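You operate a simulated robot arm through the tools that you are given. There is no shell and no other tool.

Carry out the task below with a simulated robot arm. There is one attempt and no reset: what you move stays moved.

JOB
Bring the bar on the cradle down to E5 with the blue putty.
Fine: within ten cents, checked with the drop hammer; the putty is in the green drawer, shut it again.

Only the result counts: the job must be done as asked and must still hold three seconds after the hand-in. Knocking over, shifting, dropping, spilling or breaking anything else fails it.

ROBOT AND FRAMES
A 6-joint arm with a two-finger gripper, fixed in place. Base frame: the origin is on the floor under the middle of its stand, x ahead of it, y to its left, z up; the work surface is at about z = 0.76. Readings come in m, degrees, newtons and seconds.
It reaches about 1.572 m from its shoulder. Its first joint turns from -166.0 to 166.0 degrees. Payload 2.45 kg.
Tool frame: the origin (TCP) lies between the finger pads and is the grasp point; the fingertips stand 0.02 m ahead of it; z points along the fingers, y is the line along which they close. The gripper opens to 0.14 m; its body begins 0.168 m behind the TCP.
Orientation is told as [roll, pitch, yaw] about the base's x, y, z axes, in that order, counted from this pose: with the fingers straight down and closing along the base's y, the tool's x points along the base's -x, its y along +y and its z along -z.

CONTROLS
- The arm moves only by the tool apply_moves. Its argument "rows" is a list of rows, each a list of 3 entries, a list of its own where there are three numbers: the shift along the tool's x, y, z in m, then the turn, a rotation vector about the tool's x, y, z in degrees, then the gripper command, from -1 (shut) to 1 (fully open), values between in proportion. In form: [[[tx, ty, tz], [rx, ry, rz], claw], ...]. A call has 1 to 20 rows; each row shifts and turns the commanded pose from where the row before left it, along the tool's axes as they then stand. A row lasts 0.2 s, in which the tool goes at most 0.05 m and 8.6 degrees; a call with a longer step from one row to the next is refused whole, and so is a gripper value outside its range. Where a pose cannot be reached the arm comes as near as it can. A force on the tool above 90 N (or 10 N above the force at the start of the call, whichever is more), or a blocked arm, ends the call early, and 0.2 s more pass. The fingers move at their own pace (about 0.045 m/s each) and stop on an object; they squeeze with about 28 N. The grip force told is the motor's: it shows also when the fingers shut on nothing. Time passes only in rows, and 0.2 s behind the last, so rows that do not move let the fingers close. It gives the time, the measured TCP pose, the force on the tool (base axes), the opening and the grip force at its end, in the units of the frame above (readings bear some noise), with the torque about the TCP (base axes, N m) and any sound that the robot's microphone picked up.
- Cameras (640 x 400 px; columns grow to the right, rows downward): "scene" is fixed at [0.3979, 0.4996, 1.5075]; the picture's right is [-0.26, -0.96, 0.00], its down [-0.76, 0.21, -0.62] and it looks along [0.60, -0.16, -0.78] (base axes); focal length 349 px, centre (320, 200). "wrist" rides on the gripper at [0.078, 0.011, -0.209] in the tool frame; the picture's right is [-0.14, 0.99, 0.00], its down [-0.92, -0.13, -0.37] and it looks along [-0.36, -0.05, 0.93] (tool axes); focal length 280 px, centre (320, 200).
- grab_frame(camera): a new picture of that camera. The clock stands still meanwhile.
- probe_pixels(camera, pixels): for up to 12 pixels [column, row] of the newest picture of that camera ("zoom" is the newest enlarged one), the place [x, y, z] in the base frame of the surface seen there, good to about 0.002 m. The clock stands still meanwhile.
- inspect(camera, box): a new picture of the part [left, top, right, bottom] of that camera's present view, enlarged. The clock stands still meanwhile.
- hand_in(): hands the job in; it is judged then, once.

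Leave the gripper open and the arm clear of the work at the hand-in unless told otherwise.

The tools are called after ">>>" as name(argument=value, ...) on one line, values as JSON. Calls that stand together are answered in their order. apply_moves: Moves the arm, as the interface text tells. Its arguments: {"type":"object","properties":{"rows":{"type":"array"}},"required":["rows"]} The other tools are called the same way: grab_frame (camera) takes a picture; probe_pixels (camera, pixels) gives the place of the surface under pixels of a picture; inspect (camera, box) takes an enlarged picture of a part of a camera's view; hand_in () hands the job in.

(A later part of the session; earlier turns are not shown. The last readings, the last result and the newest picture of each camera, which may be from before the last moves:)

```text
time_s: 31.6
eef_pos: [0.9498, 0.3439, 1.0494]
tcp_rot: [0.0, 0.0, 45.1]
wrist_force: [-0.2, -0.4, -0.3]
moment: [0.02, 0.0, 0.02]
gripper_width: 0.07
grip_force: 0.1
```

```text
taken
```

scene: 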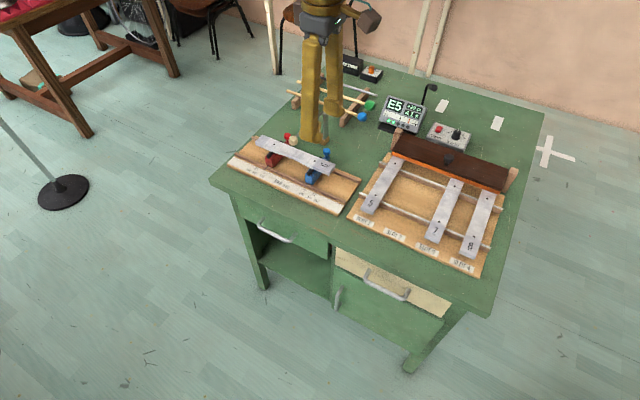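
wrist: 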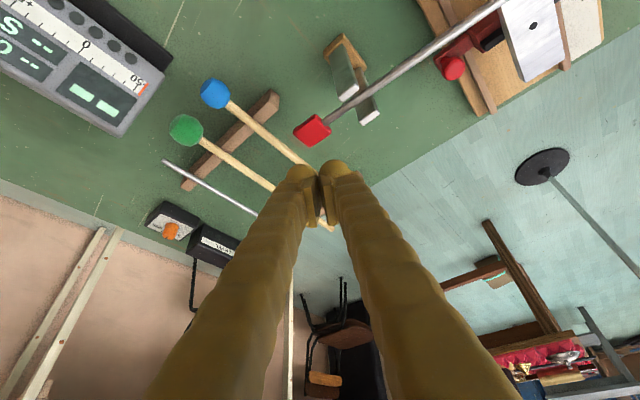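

The tuner holds its reading. Looking closely at the green drawer's handle to measure it.

>>> inspect(camera="scene", box=[230, 190, 340, 270])

>>> probe_pixels(camera="zoom", pixels=[[168, 185], [195, 220], [250, 262], [300, 282], [340, 280], [355, 262], [160, 210], [240, 220], [300, 240], [400, 300], [150, 120], [420, 240]])

```text
5.00 times, centred on (285, 230) of scene
```

zoom: 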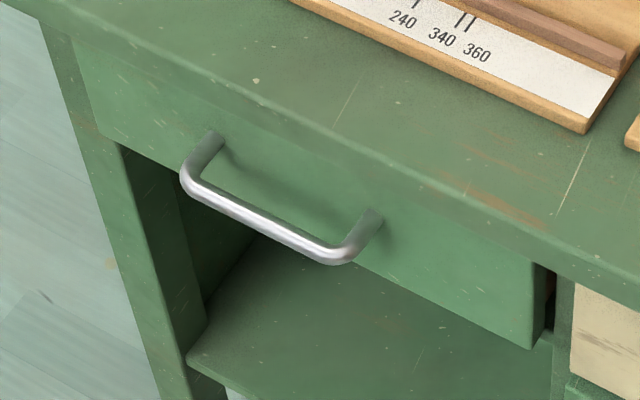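

```text
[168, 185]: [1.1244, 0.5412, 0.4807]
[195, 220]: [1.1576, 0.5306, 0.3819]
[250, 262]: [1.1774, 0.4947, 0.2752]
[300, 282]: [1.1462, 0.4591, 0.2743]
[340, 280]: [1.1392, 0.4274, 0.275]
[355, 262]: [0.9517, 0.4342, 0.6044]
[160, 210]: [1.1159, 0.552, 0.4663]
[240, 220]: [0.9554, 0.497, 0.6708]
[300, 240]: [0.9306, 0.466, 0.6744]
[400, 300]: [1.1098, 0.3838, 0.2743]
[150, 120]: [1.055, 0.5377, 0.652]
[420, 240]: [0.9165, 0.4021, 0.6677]
```

>>> probe_pixels(camera="zoom", pixels=[[188, 184], [262, 226], [330, 256], [214, 138], [372, 218], [280, 175], [450, 300], [530, 340], [85, 60], [200, 60], [400, 180], [555, 280]])

```text
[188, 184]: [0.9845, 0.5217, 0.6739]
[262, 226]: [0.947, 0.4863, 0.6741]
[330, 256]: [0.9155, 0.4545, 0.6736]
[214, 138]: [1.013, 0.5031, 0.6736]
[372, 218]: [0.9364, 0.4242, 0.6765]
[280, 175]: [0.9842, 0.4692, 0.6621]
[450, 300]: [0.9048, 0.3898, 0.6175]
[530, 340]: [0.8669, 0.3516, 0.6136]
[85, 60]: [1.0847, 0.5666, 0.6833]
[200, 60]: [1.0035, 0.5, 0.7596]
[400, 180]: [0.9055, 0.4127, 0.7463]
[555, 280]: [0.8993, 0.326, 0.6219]
```

Handle bar runs from (0.985, 0.522) to (0.916, 0.455) at z ≈ 0.67, about 3.5 cm out from the face. I'll move in front of the drawer at z 1.05 and tip the tool 90° so the fingers point at the drawer and close vertically.

>>> apply_moves(rows=[[[-0.01475, 0.039, 0], [0, 0, 0], 0], [[-0.01475, 0.039, 0], [0, 0, 0], 0], [[-0.01475, 0.039, 0], [0, 0, 0], 0], [[-0.01475, 0.039, 0], [0, 0, 0], 0], [[-0.01475, 0.039, 0], [0, 0, 0], 0], [[-0.01475, 0.039, 0], [0, 0, 0], 0], [[-0.01475, 0.039, 0], [0, 0, 0], 0]])

>>> apply_moves(rows=[[[0, 0, 0], [8.18, 0, 0], 0], [[0, 0, 0], [8.18, 0, 0], 0], [[0, 0, 0], [8.18, 0, 0], 0], [[0, 0, 0], [8.18, 0, 0], 0], [[0, 0, 0], [8.18, 0, 0], 0], [[0, 0, 0], [8.18, 0, 0], 0], [[0, 0, 0], [8.18, 0, 0], 0], [[0, 0, 0], [8.18, 0, 0], 0], [[0, 0, 0], [8.18, 0, 0], 0], [[0, 0, 0], [8.18, 0, 0], 0], [[0, 0, 0], [8.2, 0, 0], 0]])

>>> grab_frame(camera="wrist")

>>> grab_frame(camera="scene")

```text
time_s: 33.2
eef_pos: [0.8297, 0.6112, 1.0504]
tcp_rot: [-0.1, 0.0, 44.9]
wrist_force: [0.5, 0.9, -0.4]
moment: [0.04, 0.05, 0.03]
gripper_width: 0.0699
grip_force: 0.0
```

```text
time_s: 35.6
eef_pos: [0.8301, 0.6119, 1.0516]
tcp_rot: [-90.1, -0.1, 44.9]
wrist_force: [-0.2, 0.0, 0.7]
moment: [0.08, 0.09, 0.02]
gripper_width: 0.0701
grip_force: 0.1
```

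```text
taken
```

wrist: 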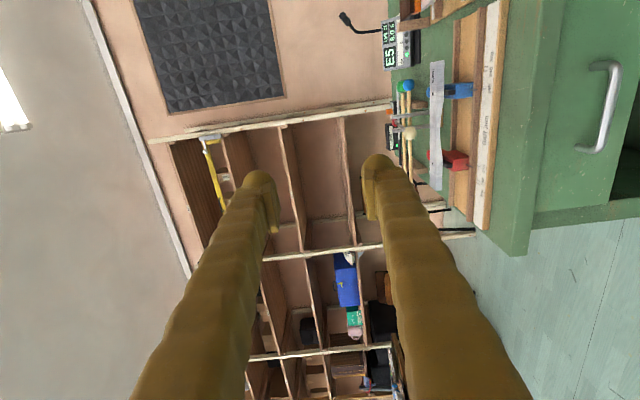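

```text
taken
```

scene: 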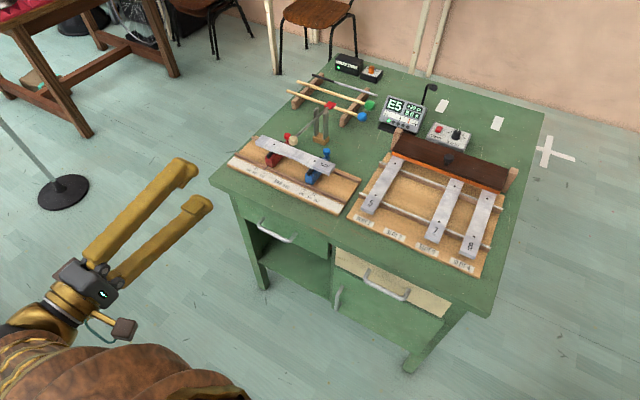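

Orientation is as wanted (fingers pointing at the desk, closing vertically). Now straight down 0.38 m to the handle's height.

>>> apply_moves(rows=[[[0, 0.0423, 0], [0, 0, 0], 0], [[0, 0.0423, 0], [0, 0, 0], 0], [[0, 0.0423, 0], [0, 0, 0], 0], [[0, 0.0423, 0], [0, 0, 0], 0], [[0, 0.0423, 0], [0, 0, 0], 0], [[0, 0.0423, 0], [0, 0, 0], 0], [[0, 0.0423, 0], [0, 0, 0], 0], [[0, 0.0423, 0], [0, 0, 0], 0], [[0, 0.0423, 0], [0, 0, 0], 0]])

>>> grab_frame(camera="wrist")

>>> grab_frame(camera="scene")

```text
time_s: 37.6
eef_pos: [0.8303, 0.6129, 0.6681]
tcp_rot: [-90.0, -0.1, 45.0]
wrist_force: [0.3, -0.3, 1.2]
moment: [0.04, 0.08, -0.02]
gripper_width: 0.0699
grip_force: 0.1
```

```text
taken
```

wrist: 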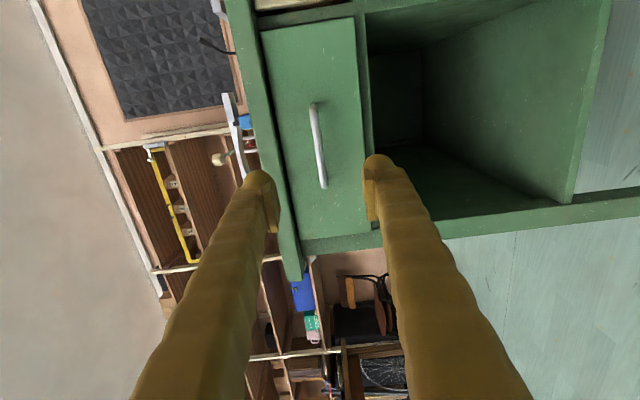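

```text
taken
```

scene: 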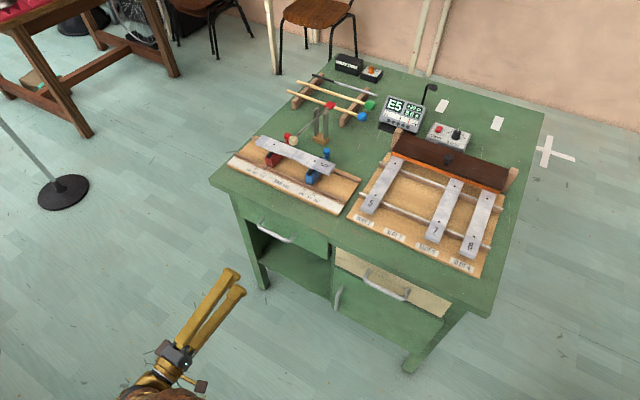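

The handle sits between the fingers at about (318, 145). Probing it from this side before going in.

>>> probe_pixels(camera="wrist", pixels=[[314, 120], [318, 145], [322, 175], [310, 105], [324, 186], [340, 145], [300, 140], [262, 100], [275, 100], [364, 100]])

```text
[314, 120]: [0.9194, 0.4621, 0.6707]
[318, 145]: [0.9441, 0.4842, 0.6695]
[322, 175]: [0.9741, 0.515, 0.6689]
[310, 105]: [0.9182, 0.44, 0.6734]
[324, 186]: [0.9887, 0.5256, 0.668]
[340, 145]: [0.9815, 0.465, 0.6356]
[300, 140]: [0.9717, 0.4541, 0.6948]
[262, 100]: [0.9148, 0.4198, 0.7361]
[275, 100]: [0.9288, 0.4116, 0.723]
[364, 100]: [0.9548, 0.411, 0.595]
```

Bar centre at b-depth about 0.33 and z 0.670. I narrow the opening to about 5 cm (to clear the tabletop's underside) and advance 17 cm onto the handle.

>>> apply_moves(rows=[[[0, 0, 0], [0, 0, 0], -0.3], [[0, -0.001, 0.043], [0, 0, 0], -0.3], [[0, -0.001, 0.043], [0, 0, 0], -0.3], [[0, 0, 0.043], [0, 0, 0], -0.3], [[0, 0, 0.03], [0, 0, 0], -0.3], [[0, 0, 0.016], [0, 0, 0], -0.3]])

>>> grab_frame(camera="wrist")

>>> inspect(camera="scene", box=[210, 180, 340, 280])

```text
time_s: 39.0
eef_pos: [0.9544, 0.4879, 0.6715]
tcp_rot: [-90.0, -0.1, 45.1]
wrist_force: [-0.3, 0.3, 0.5]
moment: [0.0, -0.04, -0.02]
gripper_width: 0.0487
grip_force: 0.1
```

```text
taken
```

wrist: 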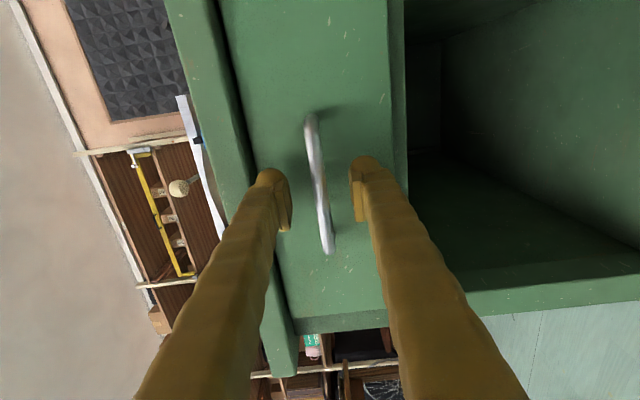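

```text
4.00 times, centred on (275, 230) of scene
```

zoom: 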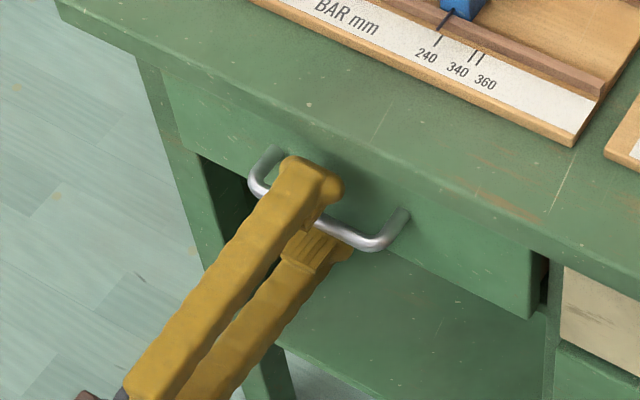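

The fingers straddle the handle with TCP at the bar. Closing on it.

>>> apply_moves(rows=[[[0, 0, 0], [0, 0, 0], -1], [[0, 0, 0], [0, 0, 0], -1], [[0, 0, 0], [0, 0, 0], -1], [[0, 0, 0], [0, 0, 0], -1]])

```text
time_s: 40.0
eef_pos: [0.9547, 0.4875, 0.6696]
tcp_rot: [-90.0, -0.1, 45.1]
wrist_force: [2.2, 2.1, -8.8]
moment: [0.02, 0.02, 0.12]
gripper_width: 0.0076
grip_force: 35.4
```

Gripped the bar (7.6 mm). I ease 1 mm down to relieve the side load and pull outward 5 cm slowly.

>>> apply_moves(rows=[[[0, 0.001, 0], [0, 0, 0], -1], [[0, 0, -0.01], [0, 0, 0], -1], [[0, 0, -0.01], [0, 0, 0], -1], [[0, 0, -0.015], [0, 0, 0], -1], [[0, 0, -0.015], [0, 0, 0], -1]])

>>> grab_frame(camera="scene")

```text
time_s: 41.2
eef_pos: [0.9193, 0.5222, 0.669]
tcp_rot: [-90.1, 0.0, 44.9]
wrist_force: [0.6, -0.4, -8.9]
moment: [0.01, 0.06, 0.68]
gripper_width: 0.0076
grip_force: 35.3
```

```text
taken
```

scene: 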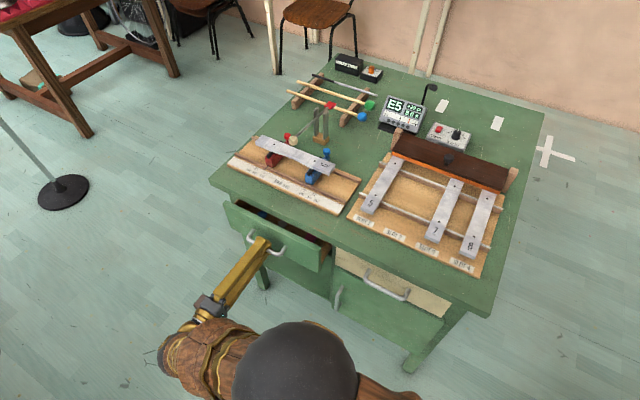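

The drawer comes along. Pulling 14 cm further.

>>> apply_moves(rows=[[[0, 0, -0.02], [0, 0, 0], -1], [[0, 0, -0.02], [0, 0, 0], -1], [[0, 0, -0.02], [0, 0, 0], -1], [[0, 0, -0.02], [0, 0, 0], -1], [[0, 0, -0.02], [0, 0, 0], -1], [[0, 0, -0.02], [0, 0, 0], -1], [[0, 0, -0.02], [0, 0, 0], -1]])

>>> grab_frame(camera="scene")

>>> inspect(camera="scene", box=[190, 180, 350, 300])

```text
time_s: 42.8
eef_pos: [0.8193, 0.6232, 0.6694]
tcp_rot: [-90.1, 0.0, 45.0]
wrist_force: [-19.1, -19.1, -9.8]
moment: [0.0, 0.03, 0.11]
gripper_width: 0.0074
grip_force: 35.7
```

```text
taken
```

scene: 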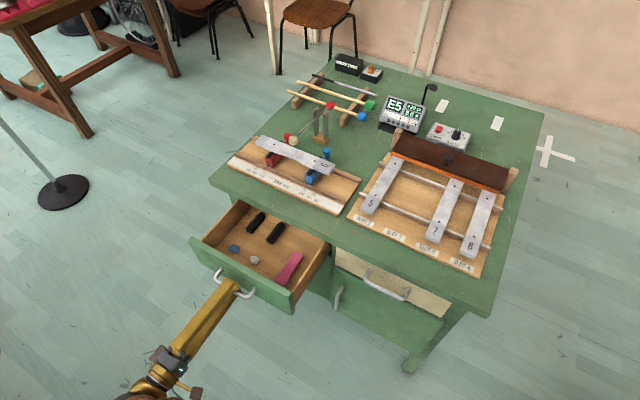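

```text
3.33 times, centred on (270, 240) of scene
```

zoom: 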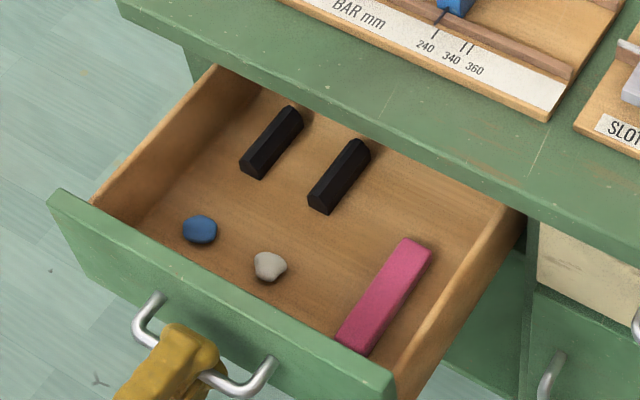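

The drawer is about 19 cm open; inside: a blue putty lump (zoom 199, 229), a grey lump next to it, two black blocks and a pink eraser. Probing the putty, then I'll release the handle.

>>> probe_pixels(camera="zoom", pixels=[[199, 222], [199, 230], [184, 230], [215, 230], [199, 241], [268, 265], [255, 265], [285, 270], [150, 200], [230, 260], [120, 240], [290, 320]])

>>> apply_moves(rows=[[[0, 0, 0], [0, 0, 0], -0.7], [[0, 0, 0], [0, 0, 0], -0.4], [[0, 0, 0], [0, 0, 0], -0.3]])

```text
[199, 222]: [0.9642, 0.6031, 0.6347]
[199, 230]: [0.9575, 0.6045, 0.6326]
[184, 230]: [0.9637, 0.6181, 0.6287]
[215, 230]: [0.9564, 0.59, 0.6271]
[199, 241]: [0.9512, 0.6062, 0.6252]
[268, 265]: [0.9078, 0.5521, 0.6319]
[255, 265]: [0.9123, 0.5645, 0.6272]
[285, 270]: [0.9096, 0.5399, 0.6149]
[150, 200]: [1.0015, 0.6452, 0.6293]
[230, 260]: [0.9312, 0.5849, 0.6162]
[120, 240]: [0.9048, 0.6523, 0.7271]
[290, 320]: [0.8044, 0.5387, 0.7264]
```

```text
time_s: 43.6
eef_pos: [0.8198, 0.6234, 0.6712]
tcp_rot: [-90.1, -0.1, 45.0]
wrist_force: [-0.5, 0.4, -0.3]
moment: [-0.03, 0.01, 0.0]
gripper_width: 0.0489
grip_force: 0.0
```

Putty centre ≈ (0.960, 0.604), top z ≈ 0.635, drawer floor ≈ 0.615; the grey lump lies 7 cm away along the front. The handle is released. I back off, rise, and set the tool vertical again.

>>> apply_moves(rows=[[[0, 0, -0.035], [0, 0, 0], -0.3], [[0, 0, -0.035], [0, 0, 0], -0.3], [[0, 0, -0.035], [0, 0, 0], -0.3], [[0, -0.044, 0], [0, 0, 0], -0.3], [[0, -0.044, 0], [0, 0, 0], -0.3], [[0, -0.044, 0], [0, 0, 0], -0.3], [[0, -0.044, 0], [0, 0, 0], -0.3], [[0, -0.044, 0], [0, 0, 0], -0.3], [[0, -0.044, 0], [0, 0, 0], -0.3], [[0, -0.044, 0], [0, 0, 0], -0.3], [[0, -0.044, 0], [0, 0, 0], -0.3]])

>>> apply_moves(rows=[[[0, 0, 0], [-8.18, 0, 0], -0.3], [[0, 0, 0], [-8.18, 0, 0], -0.3], [[0, 0, 0], [-8.18, 0, 0], -0.3], [[0, 0, 0], [-8.18, 0, 0], -0.3], [[0, 0, 0], [-8.18, 0, 0], -0.3], [[0, 0, 0], [-8.18, 0, 0], -0.3], [[0, 0, 0], [-8.18, 0, 0], -0.3], [[0, 0, 0], [-8.18, 0, 0], -0.3], [[0, 0, 0], [-8.18, 0, 0], -0.3], [[0, 0, 0], [-8.18, 0, 0], -0.3], [[0, 0, 0], [-8.2, 0, 0], -0.3]])

>>> grab_frame(camera="scene")

```text
time_s: 46.0
eef_pos: [0.7455, 0.6974, 1.0213]
tcp_rot: [-90.1, 0.1, 44.9]
wrist_force: [0.9, 0.4, -1.3]
moment: [-0.1, -0.07, 0.02]
gripper_width: 0.0488
grip_force: 0.1
```

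```text
time_s: 48.4
eef_pos: [0.7449, 0.6974, 1.0215]
tcp_rot: [0.0, -0.1, 45.0]
wrist_force: [-0.1, -0.1, -0.1]
moment: [-0.05, -0.03, 0.0]
gripper_width: 0.0492
grip_force: 0.1
```

```text
taken
```

scene: 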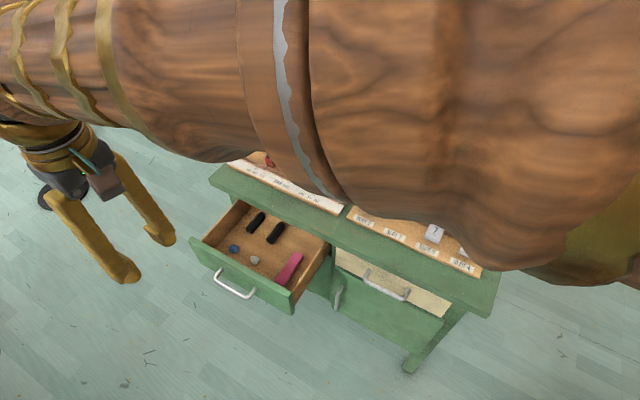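

Now over the putty and down to z ≈ 0.83 for a close look before entering the drawer.

>>> apply_moves(rows=[[[-0.0144, -0.0363, 0], [0, 0, 0], -0.2], [[-0.0144, -0.0363, 0], [0, 0, 0], -0.2], [[-0.0144, -0.0363, 0], [0, 0, 0], -0.2], [[-0.0144, -0.0363, 0], [0, 0, 0], -0.2], [[-0.0144, -0.0363, 0], [0, 0, 0], -0.2], [[-0.0144, -0.0363, 0], [0, 0, 0], -0.2], [[0, 0, 0.038], [0, 0, 0], -0.2], [[0, 0, 0.038], [0, 0, 0], -0.2], [[0, 0, 0.038], [0, 0, 0], -0.2], [[0, 0, 0.038], [0, 0, 0], -0.2], [[0, 0, 0.038], [0, 0, 0], -0.2]])

>>> grab_frame(camera="wrist")

>>> grab_frame(camera="scene")

```text
time_s: 50.8
eef_pos: [0.9618, 0.6048, 0.8322]
tcp_rot: [-0.1, -0.1, 44.9]
wrist_force: [-0.7, 1.4, 1.2]
moment: [0.0, 0.0, 0.0]
gripper_width: 0.0559
grip_force: 0.0
```

```text
taken
```

wrist: 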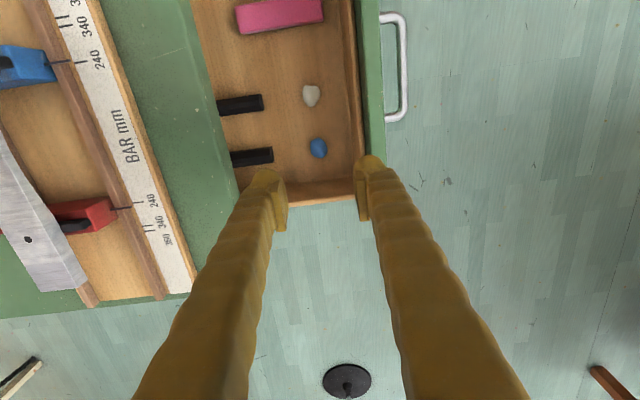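

```text
taken
```

scene: 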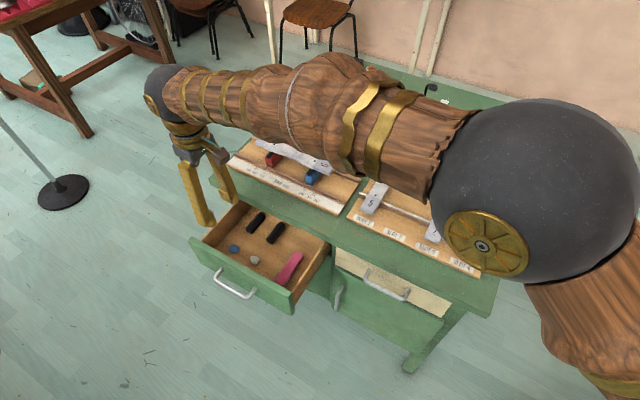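

I see the putty at about (318, 147) between the fingers. Probing it and the drawer walls from here.

>>> inspect(camera="wrist", box=[200, 70, 400, 220])

>>> probe_pixels(camera="wrist", pixels=[[318, 147], [311, 147], [325, 147], [318, 140], [318, 155], [310, 95], [265, 156], [345, 140], [357, 130], [364, 130], [310, 185], [325, 192]])

```text
2.67 times, centred on (300, 145) of wrist
```

zoom: 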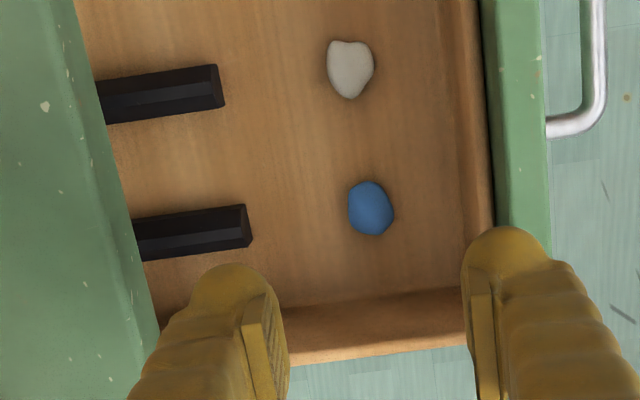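

```text
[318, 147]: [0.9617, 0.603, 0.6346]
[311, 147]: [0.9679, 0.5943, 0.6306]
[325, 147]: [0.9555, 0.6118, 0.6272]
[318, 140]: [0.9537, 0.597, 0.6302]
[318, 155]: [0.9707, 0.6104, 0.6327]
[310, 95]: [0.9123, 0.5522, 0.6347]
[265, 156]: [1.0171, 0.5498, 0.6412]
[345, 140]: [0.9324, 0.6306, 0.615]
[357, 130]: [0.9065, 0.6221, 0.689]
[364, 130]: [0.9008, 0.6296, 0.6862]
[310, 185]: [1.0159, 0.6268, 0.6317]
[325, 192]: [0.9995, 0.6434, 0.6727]
```

Putty centre (0.9615, 0.6033), about 27 × 32 mm and 20 mm high; the drawer's inner front is 5.2 cm away. I narrow the opening to 4.4 cm, centre, and go down most of the way.

>>> apply_moves(rows=[[[0.001, -0.0028, 0], [0, 0, 0], -0.37], [[0, 0, 0], [0, 0, 0], -0.37], [[0, 0, 0.04], [0, 0, 0], -0.37], [[0, 0, 0.04], [0, 0, 0], -0.37], [[0, 0, 0.04], [0, 0, 0], -0.37], [[0, 0, 0.03], [0, 0, 0], -0.37]])

>>> grab_frame(camera="wrist")

>>> grab_frame(camera="scene")

```text
time_s: 52.2
eef_pos: [0.9628, 0.6018, 0.6822]
tcp_rot: [-0.1, -0.1, 45.0]
wrist_force: [0.7, 0.1, -0.8]
moment: [-0.02, 0.01, -0.01]
gripper_width: 0.0439
grip_force: 0.0
```

```text
taken
```

wrist: 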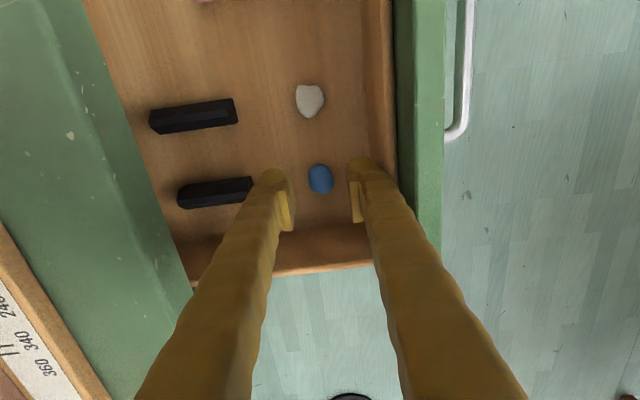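

```text
taken
```

scene: 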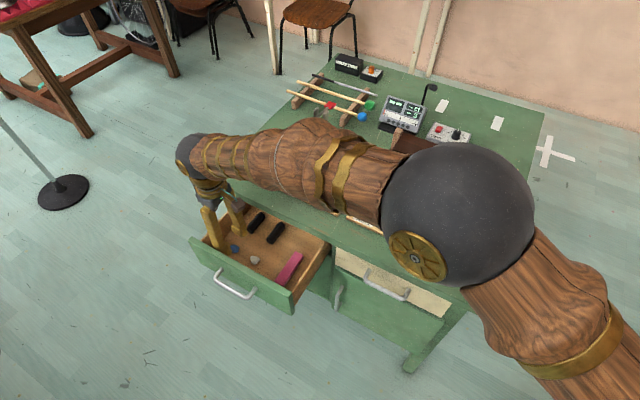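

Both fingers clear the walls and the black block. Checking how high the forearm hangs over the cradle, then the last 4.5 cm.

>>> probe_pixels(camera="scene", pixels=[[300, 190], [260, 180], [340, 205], [370, 215], [430, 225], [210, 185]])

>>> apply_moves(rows=[[[0, 0, 0.025], [0, 0, 0], -0.37], [[0, 0, 0.012], [0, 0, 0], -0.37], [[0, 0, 0.008], [0, 0, 0], -0.37]])

>>> grab_frame(camera="wrist")

```text
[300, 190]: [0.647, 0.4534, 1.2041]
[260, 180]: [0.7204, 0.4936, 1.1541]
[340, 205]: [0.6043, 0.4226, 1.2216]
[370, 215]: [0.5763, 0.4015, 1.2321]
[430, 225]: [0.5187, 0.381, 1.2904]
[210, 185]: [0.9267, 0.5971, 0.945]
```

```text
time_s: 53.0
eef_pos: [0.9619, 0.6002, 0.6365]
tcp_rot: [0.0, -0.1, 45.0]
wrist_force: [-1.3, 0.4, -0.1]
moment: [0.05, -0.03, 0.01]
gripper_width: 0.0441
grip_force: 0.0
```

```text
taken
```

wrist: 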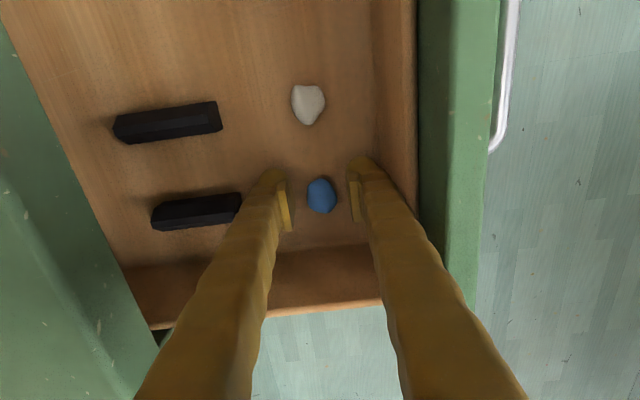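

Putty is centred between the pads. Closing gently to see where the fingers stop.

>>> apply_moves(rows=[[[0, 0, 0], [0, 0, 0], -0.6], [[0, 0, 0], [0, 0, 0], -0.72], [[0, 0, 0], [0, 0, 0], -0.72]])

>>> inspect(camera="wrist", box=[240, 130, 400, 250])

```text
time_s: 53.8
eef_pos: [0.9617, 0.602, 0.635]
tcp_rot: [-0.1, -0.1, 45.0]
wrist_force: [0.3, -0.4, -0.9]
moment: [-0.03, 0.01, -0.02]
gripper_width: 0.0208
grip_force: 28.3
```

```text
3.33 times, centred on (320, 190) of wrist
```

zoom: 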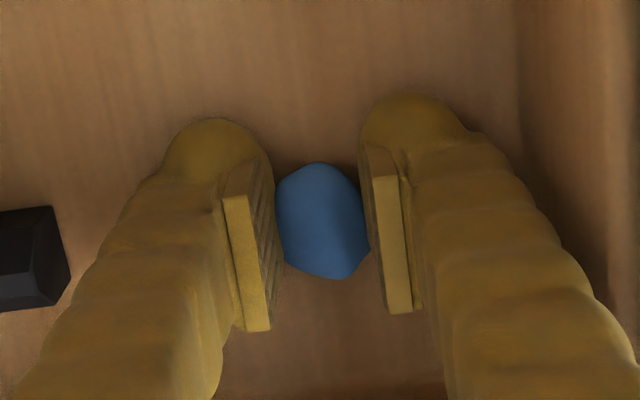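

Gripped at 20.8 mm with 28 N. Lifting straight up out of the drawer.

>>> apply_moves(rows=[[[0, 0, -0.02], [0, 0, 0], -0.8], [[0, 0, -0.04], [0, 0, 0], -0.8], [[0, 0, -0.04], [0, 0, 0], -0.8], [[0, 0, -0.04], [0, 0, 0], -0.8], [[0, 0, -0.04], [0, 0, 0], -0.8], [[0, 0, -0.04], [0, 0, 0], -0.8], [[0, 0, -0.04], [0, 0, 0], -0.8]])

>>> grab_frame(camera="wrist")

>>> grab_frame(camera="scene")

```text
time_s: 55.4
eef_pos: [0.9619, 0.6, 0.8972]
tcp_rot: [0.0, 0.0, 44.9]
wrist_force: [0.3, -0.5, -0.5]
moment: [-0.02, 0.01, 0.0]
gripper_width: 0.0205
grip_force: 27.9
```

```text
taken
```

wrist: 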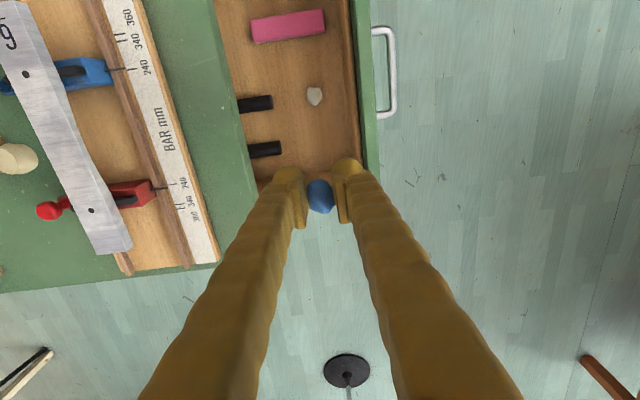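

```text
taken
```

scene: 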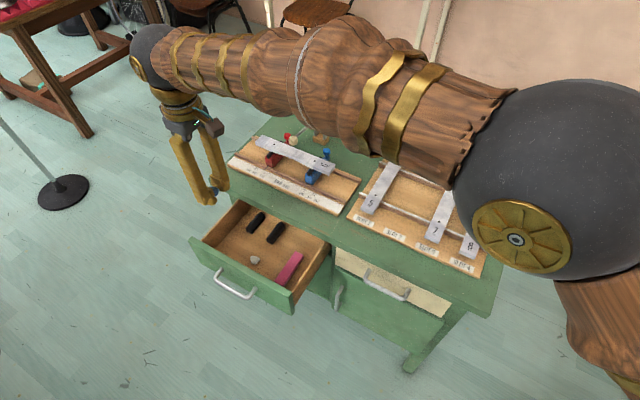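

Putty is held. Now measuring the bar exactly from here (holes at (92, 210) and (25, 74), edges, far end).

>>> inspect(camera="wrist", box=[0, 0, 220, 270])

>>> probe_pixels(camera="wrist", pixels=[[91, 210], [25, 74], [100, 252], [130, 238], [47, 156], [73, 146], [60, 150], [16, 158], [25, 158], [15, 145], [17, 172], [114, 248]])

```text
1.48 times, centred on (110, 135) of wrist
```

zoom: 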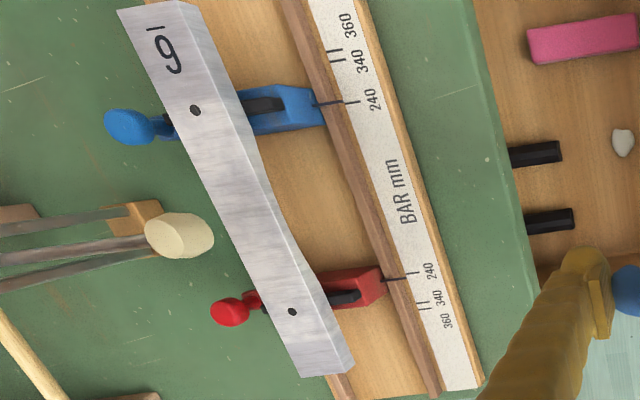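

```text
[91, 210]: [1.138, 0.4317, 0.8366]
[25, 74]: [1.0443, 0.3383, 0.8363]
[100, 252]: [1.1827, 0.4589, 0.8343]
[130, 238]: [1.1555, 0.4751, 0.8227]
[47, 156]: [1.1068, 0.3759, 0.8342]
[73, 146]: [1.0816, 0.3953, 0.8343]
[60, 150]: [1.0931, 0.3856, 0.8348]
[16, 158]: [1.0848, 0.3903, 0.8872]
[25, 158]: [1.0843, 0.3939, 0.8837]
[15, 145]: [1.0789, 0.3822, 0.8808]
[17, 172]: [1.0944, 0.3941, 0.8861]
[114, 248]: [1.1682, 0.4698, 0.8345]
```

Bar centre works out near (1.088, 0.386) – a ≈ 1.042, b ≈ 0.499 in desk axes – top z 0.835, about 32 mm wide. I'll aim for a first spot 38 mm from the centre towards the "6" end (clear of the hammer head). Raising and moving above it.

>>> apply_moves(rows=[[[0, 0, -0.045], [0, 0, 0], -0.8], [[0, 0, -0.045], [0, 0, 0], -0.8], [[0.01673, -0.04052, 0], [0, 0, 0], -0.8], [[0.01673, -0.04052, 0], [0, 0, 0], -0.8], [[0.01673, -0.04052, 0], [0, 0, 0], -0.8], [[0.01673, -0.04052, 0], [0, 0, 0], -0.8], [[0.01673, -0.04052, 0], [0, 0, 0], -0.8], [[0.01673, -0.04052, 0], [0, 0, 0], -0.8]])

>>> grab_frame(camera="wrist")

>>> grab_frame(camera="scene")

```text
time_s: 57.2
eef_pos: [1.0618, 0.357, 0.9887]
tcp_rot: [0.0, -0.1, 45.0]
wrist_force: [0.6, -0.8, 0.9]
moment: [-0.07, -0.02, 0.04]
gripper_width: 0.0204
grip_force: 28.1
```

```text
taken
```

wrist: 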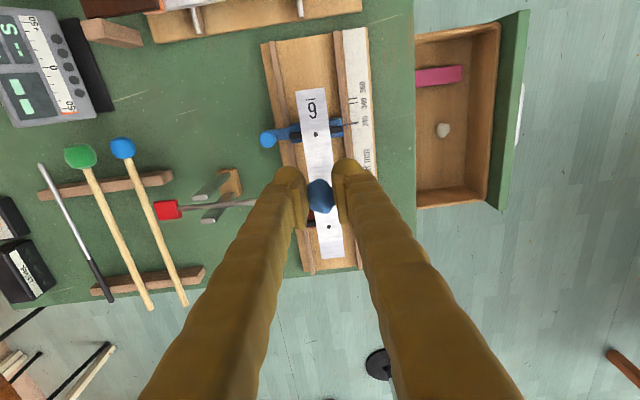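

```text
taken
```

scene: 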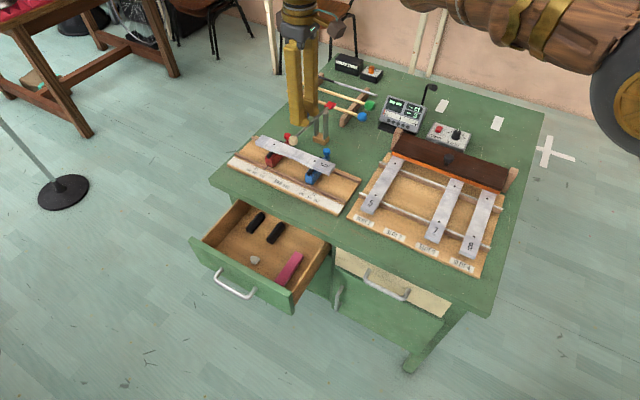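

Now a precise measurement of the bar from straight above.

>>> inspect(camera="wrist", box=[255, 80, 385, 270])

>>> probe_pixels(camera="zoom", pixels=[[312, 114], [340, 309], [265, 28], [333, 22], [322, 375], [378, 368], [298, 115], [340, 60], [283, 60], [320, 180]])

```text
2.11 times, centred on (320, 175) of wrist
```

zoom: 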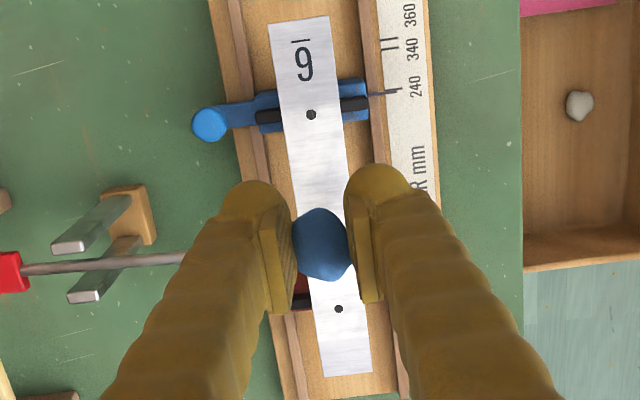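

```text
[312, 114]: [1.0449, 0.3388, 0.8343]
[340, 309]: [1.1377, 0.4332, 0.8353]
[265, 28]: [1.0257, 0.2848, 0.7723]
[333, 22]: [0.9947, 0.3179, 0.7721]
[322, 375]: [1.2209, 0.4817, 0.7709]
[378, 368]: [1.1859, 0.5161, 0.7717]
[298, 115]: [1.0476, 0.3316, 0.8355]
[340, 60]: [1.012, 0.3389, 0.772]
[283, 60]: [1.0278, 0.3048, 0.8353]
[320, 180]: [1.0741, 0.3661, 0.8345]
```

Bar centre refined to (1.091, 0.386); holes 132.4 mm apart. I shift 3 mm towards the centre (so 38 mm off centre) and lower to just above the bar, watching the hammer head beside the finger.

>>> apply_moves(rows=[[[-0.003, 0, 0.03], [0, 0, 0], -0.8], [[0, 0, 0.04], [0, 0, 0], -0.8], [[0, 0, 0.035], [0, 0, 0], -0.8], [[0, 0, 0.015], [0, 0, 0], -0.8], [[0, 0, 0.007], [0, 0, 0], -0.8]])

>>> inspect(camera="scene", box=[240, 110, 360, 200])

>>> inspect(camera="wrist", box=[230, 100, 410, 280])

```text
time_s: 58.4
eef_pos: [1.0644, 0.3598, 0.8604]
tcp_rot: [-0.1, 0.0, 45.0]
wrist_force: [-1.1, -0.4, 0.2]
moment: [0.01, 0.0, 0.0]
gripper_width: 0.0205
grip_force: 28.6
```

```text
4.44 times, centred on (300, 155) of scene
```

zoom: 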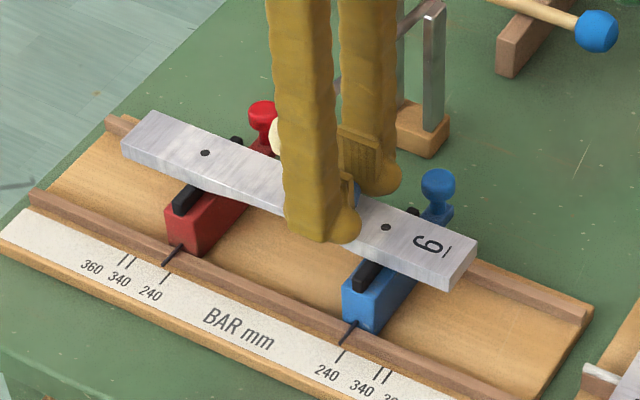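

```text
2.22 times, centred on (320, 190) of wrist
```

zoom: 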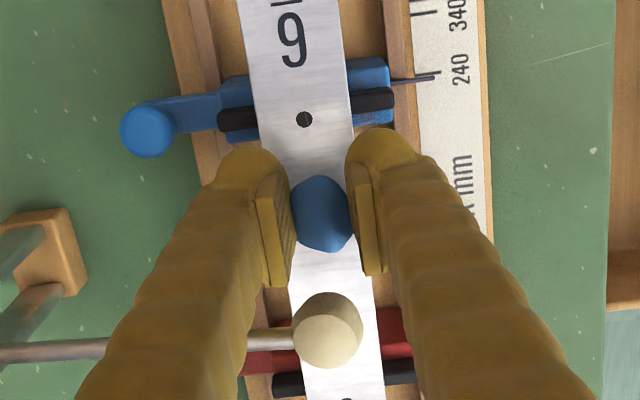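

The head clears the finger, putty is over the bar's midline. Lowering in 1.5 mm steps until I feel the bar.

>>> apply_moves(rows=[[[0, 0, 0.0015], [0, 0, 0], -0.8], [[0, 0, 0.0015], [0, 0, 0], -0.8], [[0, 0, 0], [0, 0, 0], -0.8]])

```text
time_s: 59.2
eef_pos: [1.064, 0.3603, 0.858]
tcp_rot: [-0.1, -0.1, 45.0]
wrist_force: [-0.4, -0.1, -0.8]
moment: [0.04, -0.03, 0.01]
gripper_width: 0.0203
grip_force: 28.1
```

>>> apply_moves(rows=[[[0, 0, 0.001], [0, 0, 0], -0.8], [[0, 0, 0.001], [0, 0, 0], -0.8], [[0, 0, 0], [0, 0, 0], -0.8]])

>>> inspect(camera="scene", box=[270, 130, 340, 190])

```text
time_s: 60.0
eef_pos: [1.0643, 0.3605, 0.8567]
tcp_rot: [-0.2, -0.1, 45.0]
wrist_force: [-0.1, -0.5, 4.9]
moment: [0.05, 0.0, -0.03]
gripper_width: 0.0204
grip_force: 28.1
```

```text
6.67 times, centred on (305, 160) of scene
```

zoom: 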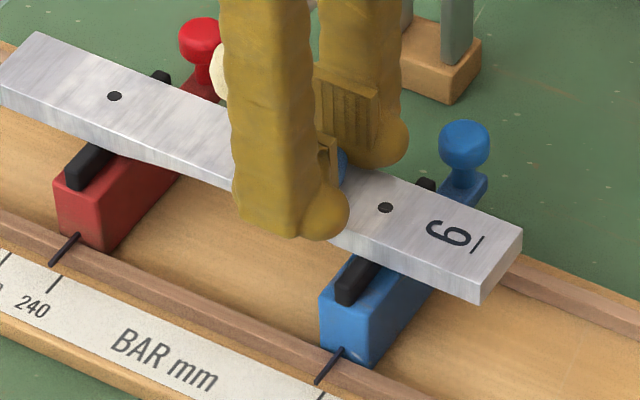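

Contact at 4.9 N. Opening just a little (about 4 mm each side) to let the putty go, then I'll lift straight up.

>>> apply_moves(rows=[[[0, 0, 0], [0, 0, 0], -0.65], [[0, 0, 0], [0, 0, 0], -0.58], [[0, 0, 0], [0, 0, 0], -0.55]])

>>> inspect(camera="wrist", box=[230, 100, 410, 280])

```text
time_s: 60.8
eef_pos: [1.064, 0.3594, 0.8558]
tcp_rot: [0.0, -0.1, 44.9]
wrist_force: [0.3, -0.2, -0.6]
moment: [-0.01, 0.02, 0.01]
gripper_width: 0.0315
grip_force: 0.0
```

```text
2.22 times, centred on (320, 190) of wrist
```

zoom: 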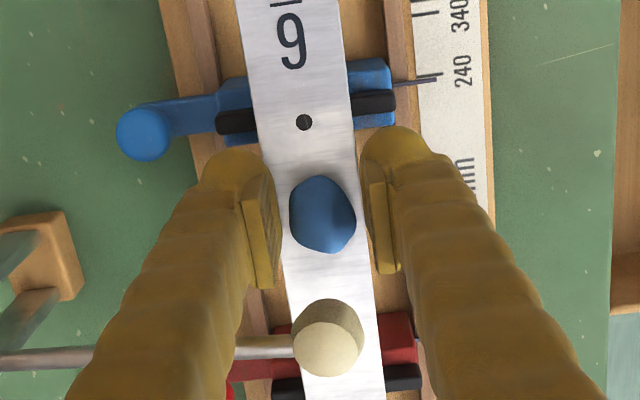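

The putty sits on the bar between hole and hammer head. Rising straight up and heading back to the hammer tab (yaw 11°, lean 25°), closing the fingers on the way.

>>> apply_moves(rows=[[[0, 0, -0.02], [0, 0, 0], -0.55], [[0, 0, -0.0435], [0, 0, 0], -0.55], [[0, 0, -0.0435], [0, 0, 0], -0.55], [[0, 0, -0.0435], [0, 0, 0], -0.55], [[0, 0, -0.0435], [0, 0, 0], -0.55], [[0, 0, 0], [0, 0, 8.5], -1], [[0, 0, 0], [0, 0, 8.5], -1], [[0, 0, 0], [0, 0, 8.5], -1], [[0, 0, 0], [0, 0, 8.5], -1], [[0, 0, 0], [0, -8.33, 0], -1], [[0, 0, 0], [0, -8.33, 0], -1], [[0, 0, 0], [0, -8.34, 0], -1], [[-0.0152, -0.02565, 0.02548], [0, 0, 0], -1], [[-0.0152, -0.02565, 0.02548], [0, 0, 0], -1], [[-0.0152, -0.02565, 0.02548], [0, 0, 0], -1], [[-0.0152, -0.02565, 0.02548], [0, 0, 0], -1], [[-0.0152, -0.02565, 0.02548], [0, 0, 0], -1], [[-0.0152, -0.02565, 0.02548], [0, 0, 0], -1]])

>>> grab_frame(camera="scene")

>>> inspect(camera="scene", box=[240, 110, 360, 200])

```text
time_s: 64.6
eef_pos: [1.2381, 0.2381, 0.9514]
tcp_rot: [-0.1, -25.2, 10.9]
wrist_force: [-0.6, 0.1, 0.9]
moment: [-0.06, 0.06, -0.03]
gripper_width: 0.0
grip_force: 28.6
```

```text
taken
```

scene: 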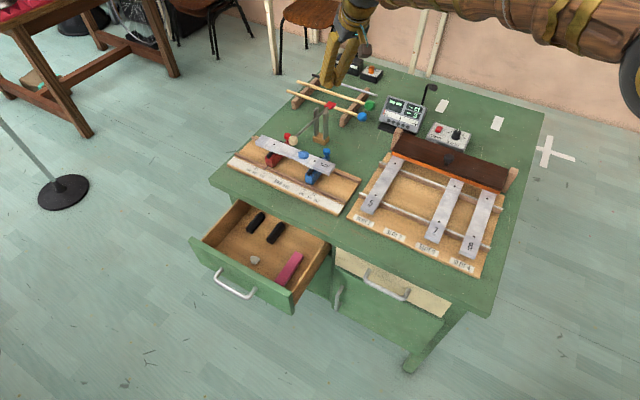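

```text
4.44 times, centred on (300, 155) of scene
```

zoom: 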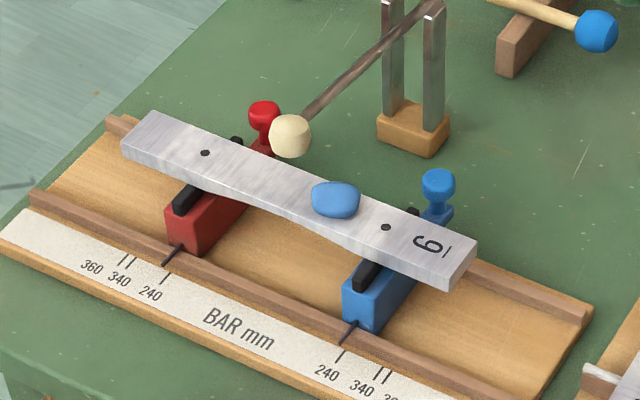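

Putty rests neatly on the bar. Same strike as before: down to the tab, press to TCP z ≈ 0.870.

>>> apply_moves(rows=[[[0.01268, -0.002, 0.02719], [0, 0, 0], -1], [[0.01268, 0, 0.02719], [0, 0, 0], -1], [[0.00254, 0, 0.00544], [0, 0, 0], -1], [[0.00127, 0, 0.00272], [0, 0, 0], -1], [[0.00127, 0, 0.00272], [0, 0, 0], -1], [[0.00127, 0, 0.00272], [0, 0, 0], -1], [[0.00127, 0, 0.00272], [0, 0, 0], -1], [[0.00127, 0, 0.00272], [0, 0, 0], -1], [[0, 0, 0], [0, 0, 0], -1]])

>>> inspect(camera="scene", box=[260, 70, 420, 170])

```text
time_s: 66.6
eef_pos: [1.238, 0.2357, 0.8676]
tcp_rot: [0.0, -25.1, 11.0]
wrist_force: [-0.1, 0.3, 0.8]
moment: [0.04, 0.01, 0.0]
gripper_width: 0.0002
grip_force: 27.9
```

```text
4.00 times, centred on (340, 120) of scene
```

zoom: 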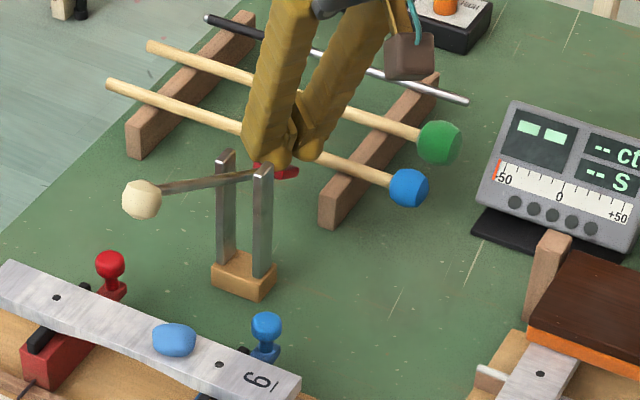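

Head is raised. Quick release and listen.

>>> apply_moves(rows=[[[-0.019, 0, -0.0408], [0, 0, 0], -1], [[0, 0, 0], [0, 0, 0], -1], [[0, 0, 0], [0, 0, 0], -1]])

>>> inspect(camera="scene", box=[340, 80, 440, 150])

>>> inspect(camera="scene", box=[240, 110, 360, 200])

```text
time_s: 67.4
eef_pos: [1.2389, 0.2344, 0.9136]
tcp_rot: [0.0, -25.1, 10.9]
wrist_force: [0.0, 0.3, 0.2]
moment: [-0.02, -0.03, -0.01]
gripper_width: 0.0002
grip_force: 27.5
```

```text
5.71 times, centred on (390, 115) of scene
```

zoom: 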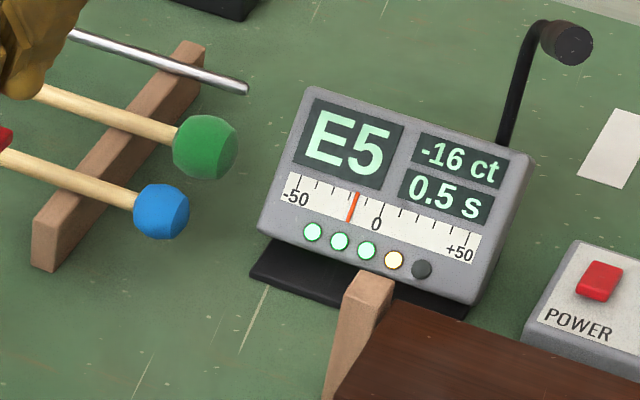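

```text
4.44 times, centred on (300, 155) of scene
```

zoom: 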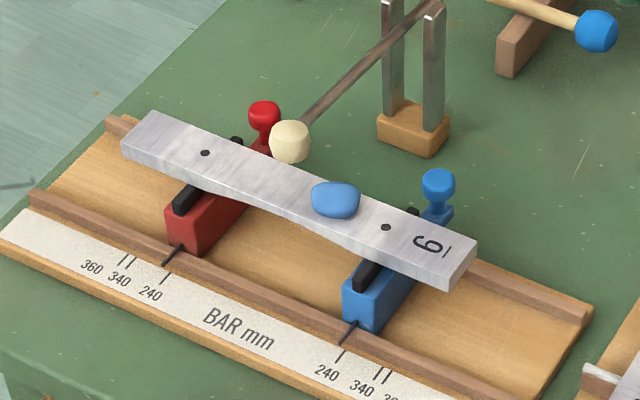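

Now −16 ct, so this spot gives −45 cents; I need −29. With the free-bar mode shape (φ² at 37.5 mm ≈ 0.635), the right place is about 44 mm from the centre – i.e. ~7 mm further towards the hole, tolerance about ±4 mm. Going back over the putty.

>>> apply_moves(rows=[[[-0.0159, 0.002, -0.034], [0, 0, 0], -1], [[0.0152, 0.02565, -0.02548], [0, 0, 0], -1], [[0.0152, 0.02565, -0.02548], [0, 0, 0], -1], [[0.0152, 0.02565, -0.02548], [0, 0, 0], -1], [[0.0152, 0.02565, -0.02548], [0, 0, 0], -0.35], [[0.0152, 0.02565, -0.02548], [0, 0, 0], -0.35], [[0.0152, 0.02565, -0.02548], [0, 0, 0], -0.35], [[0, 0, 0], [0, 8.33, 0], -0.35], [[0, 0, 0], [0, 8.33, 0], -0.35], [[0, 0, 0], [0, 8.34, 0], -0.35], [[0, 0, 0], [0, 0, -8.5], -0.35], [[0, 0, 0], [0, 0, -8.5], -0.35], [[0, 0, 0], [0, 0, -8.5], -0.35], [[0, 0, 0], [0, 0, -8.5], -0.35], [[0, 0, 0.04], [0, 0, 0], -0.35], [[0, 0, 0.04], [0, 0, 0], -0.35]])

>>> inspect(camera="wrist", box=[240, 80, 400, 280])

>>> grab_frame(camera="wrist")

```text
time_s: 70.8
eef_pos: [1.0645, 0.3589, 0.9706]
tcp_rot: [-0.1, -0.1, 45.0]
wrist_force: [0.5, -0.1, 0.1]
moment: [0.02, -0.06, -0.01]
gripper_width: 0.0455
grip_force: 0.2
```

```text
2.00 times, centred on (320, 180) of wrist
```

zoom: 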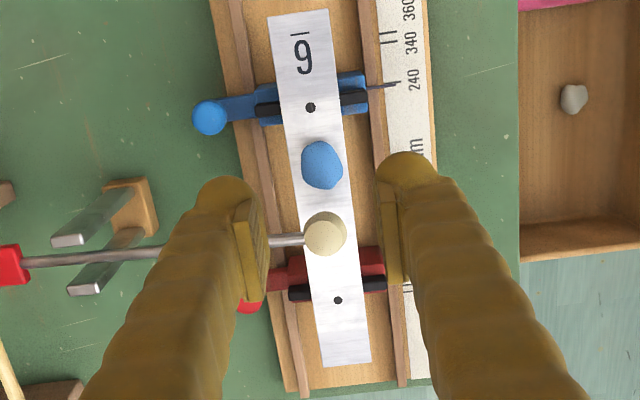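

```text
taken
```

wrist: 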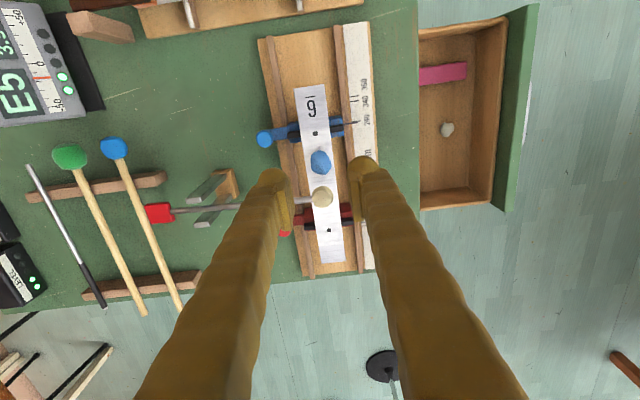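

Measuring the putty's actual place against the holes.

>>> probe_pixels(camera="wrist", pixels=[[315, 133], [329, 230], [320, 161], [320, 156], [320, 167], [313, 162], [328, 162], [321, 196], [307, 162], [336, 158], [297, 86], [326, 84]])

```text
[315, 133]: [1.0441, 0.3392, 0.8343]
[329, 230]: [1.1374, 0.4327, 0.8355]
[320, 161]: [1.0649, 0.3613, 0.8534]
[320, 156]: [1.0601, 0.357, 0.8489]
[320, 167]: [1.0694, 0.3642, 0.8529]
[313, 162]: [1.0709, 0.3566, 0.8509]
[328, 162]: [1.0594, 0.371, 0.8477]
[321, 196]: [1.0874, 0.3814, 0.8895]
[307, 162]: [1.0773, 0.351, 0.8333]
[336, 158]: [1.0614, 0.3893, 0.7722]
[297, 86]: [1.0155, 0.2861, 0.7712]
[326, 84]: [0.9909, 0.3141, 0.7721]
```

Putty centre is 36–37 mm from the bar's centre; 7 mm further out is the goal. Coming down on it with 4.5 cm opening.

>>> apply_moves(rows=[[[-0.0009, 0.0009, 0.035], [0, 0, 0], -0.37], [[0, 0, 0.04], [0, 0, 0], -0.37], [[0, 0, 0.03], [0, 0, 0], -0.37], [[0, 0, 0.0076], [0, 0, 0], -0.37]])

>>> inspect(camera="wrist", box=[230, 100, 410, 280])

```text
time_s: 71.8
eef_pos: [1.0638, 0.3618, 0.8581]
tcp_rot: [-0.1, -0.1, 45.0]
wrist_force: [-0.1, -0.6, -0.3]
moment: [0.03, 0.04, -0.02]
gripper_width: 0.044
grip_force: 0.1
```

```text
2.22 times, centred on (320, 190) of wrist
```

zoom: 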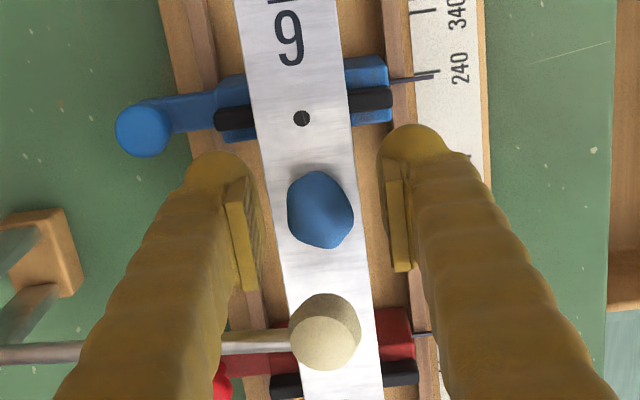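

Fingers are evenly placed around the putty. Closing slowly.

>>> apply_moves(rows=[[[0, 0, 0], [0, 0, 0], -0.5], [[0, 0, 0], [0, 0, 0], -0.62], [[0, 0, 0], [0, 0, 0], -0.72], [[0, 0, 0], [0, 0, 0], -0.74]])

>>> inspect(camera="wrist", box=[230, 100, 410, 280])

```text
time_s: 72.8
eef_pos: [1.0655, 0.3612, 0.8577]
tcp_rot: [-0.1, -0.1, 45.0]
wrist_force: [0.9, 0.7, 0.3]
moment: [-0.01, -0.02, 0.0]
gripper_width: 0.0202
grip_force: 28.0
```

```text
2.22 times, centred on (320, 190) of wrist
```

zoom: 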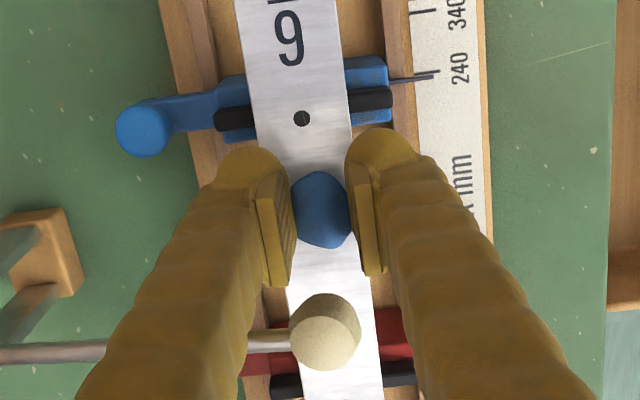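

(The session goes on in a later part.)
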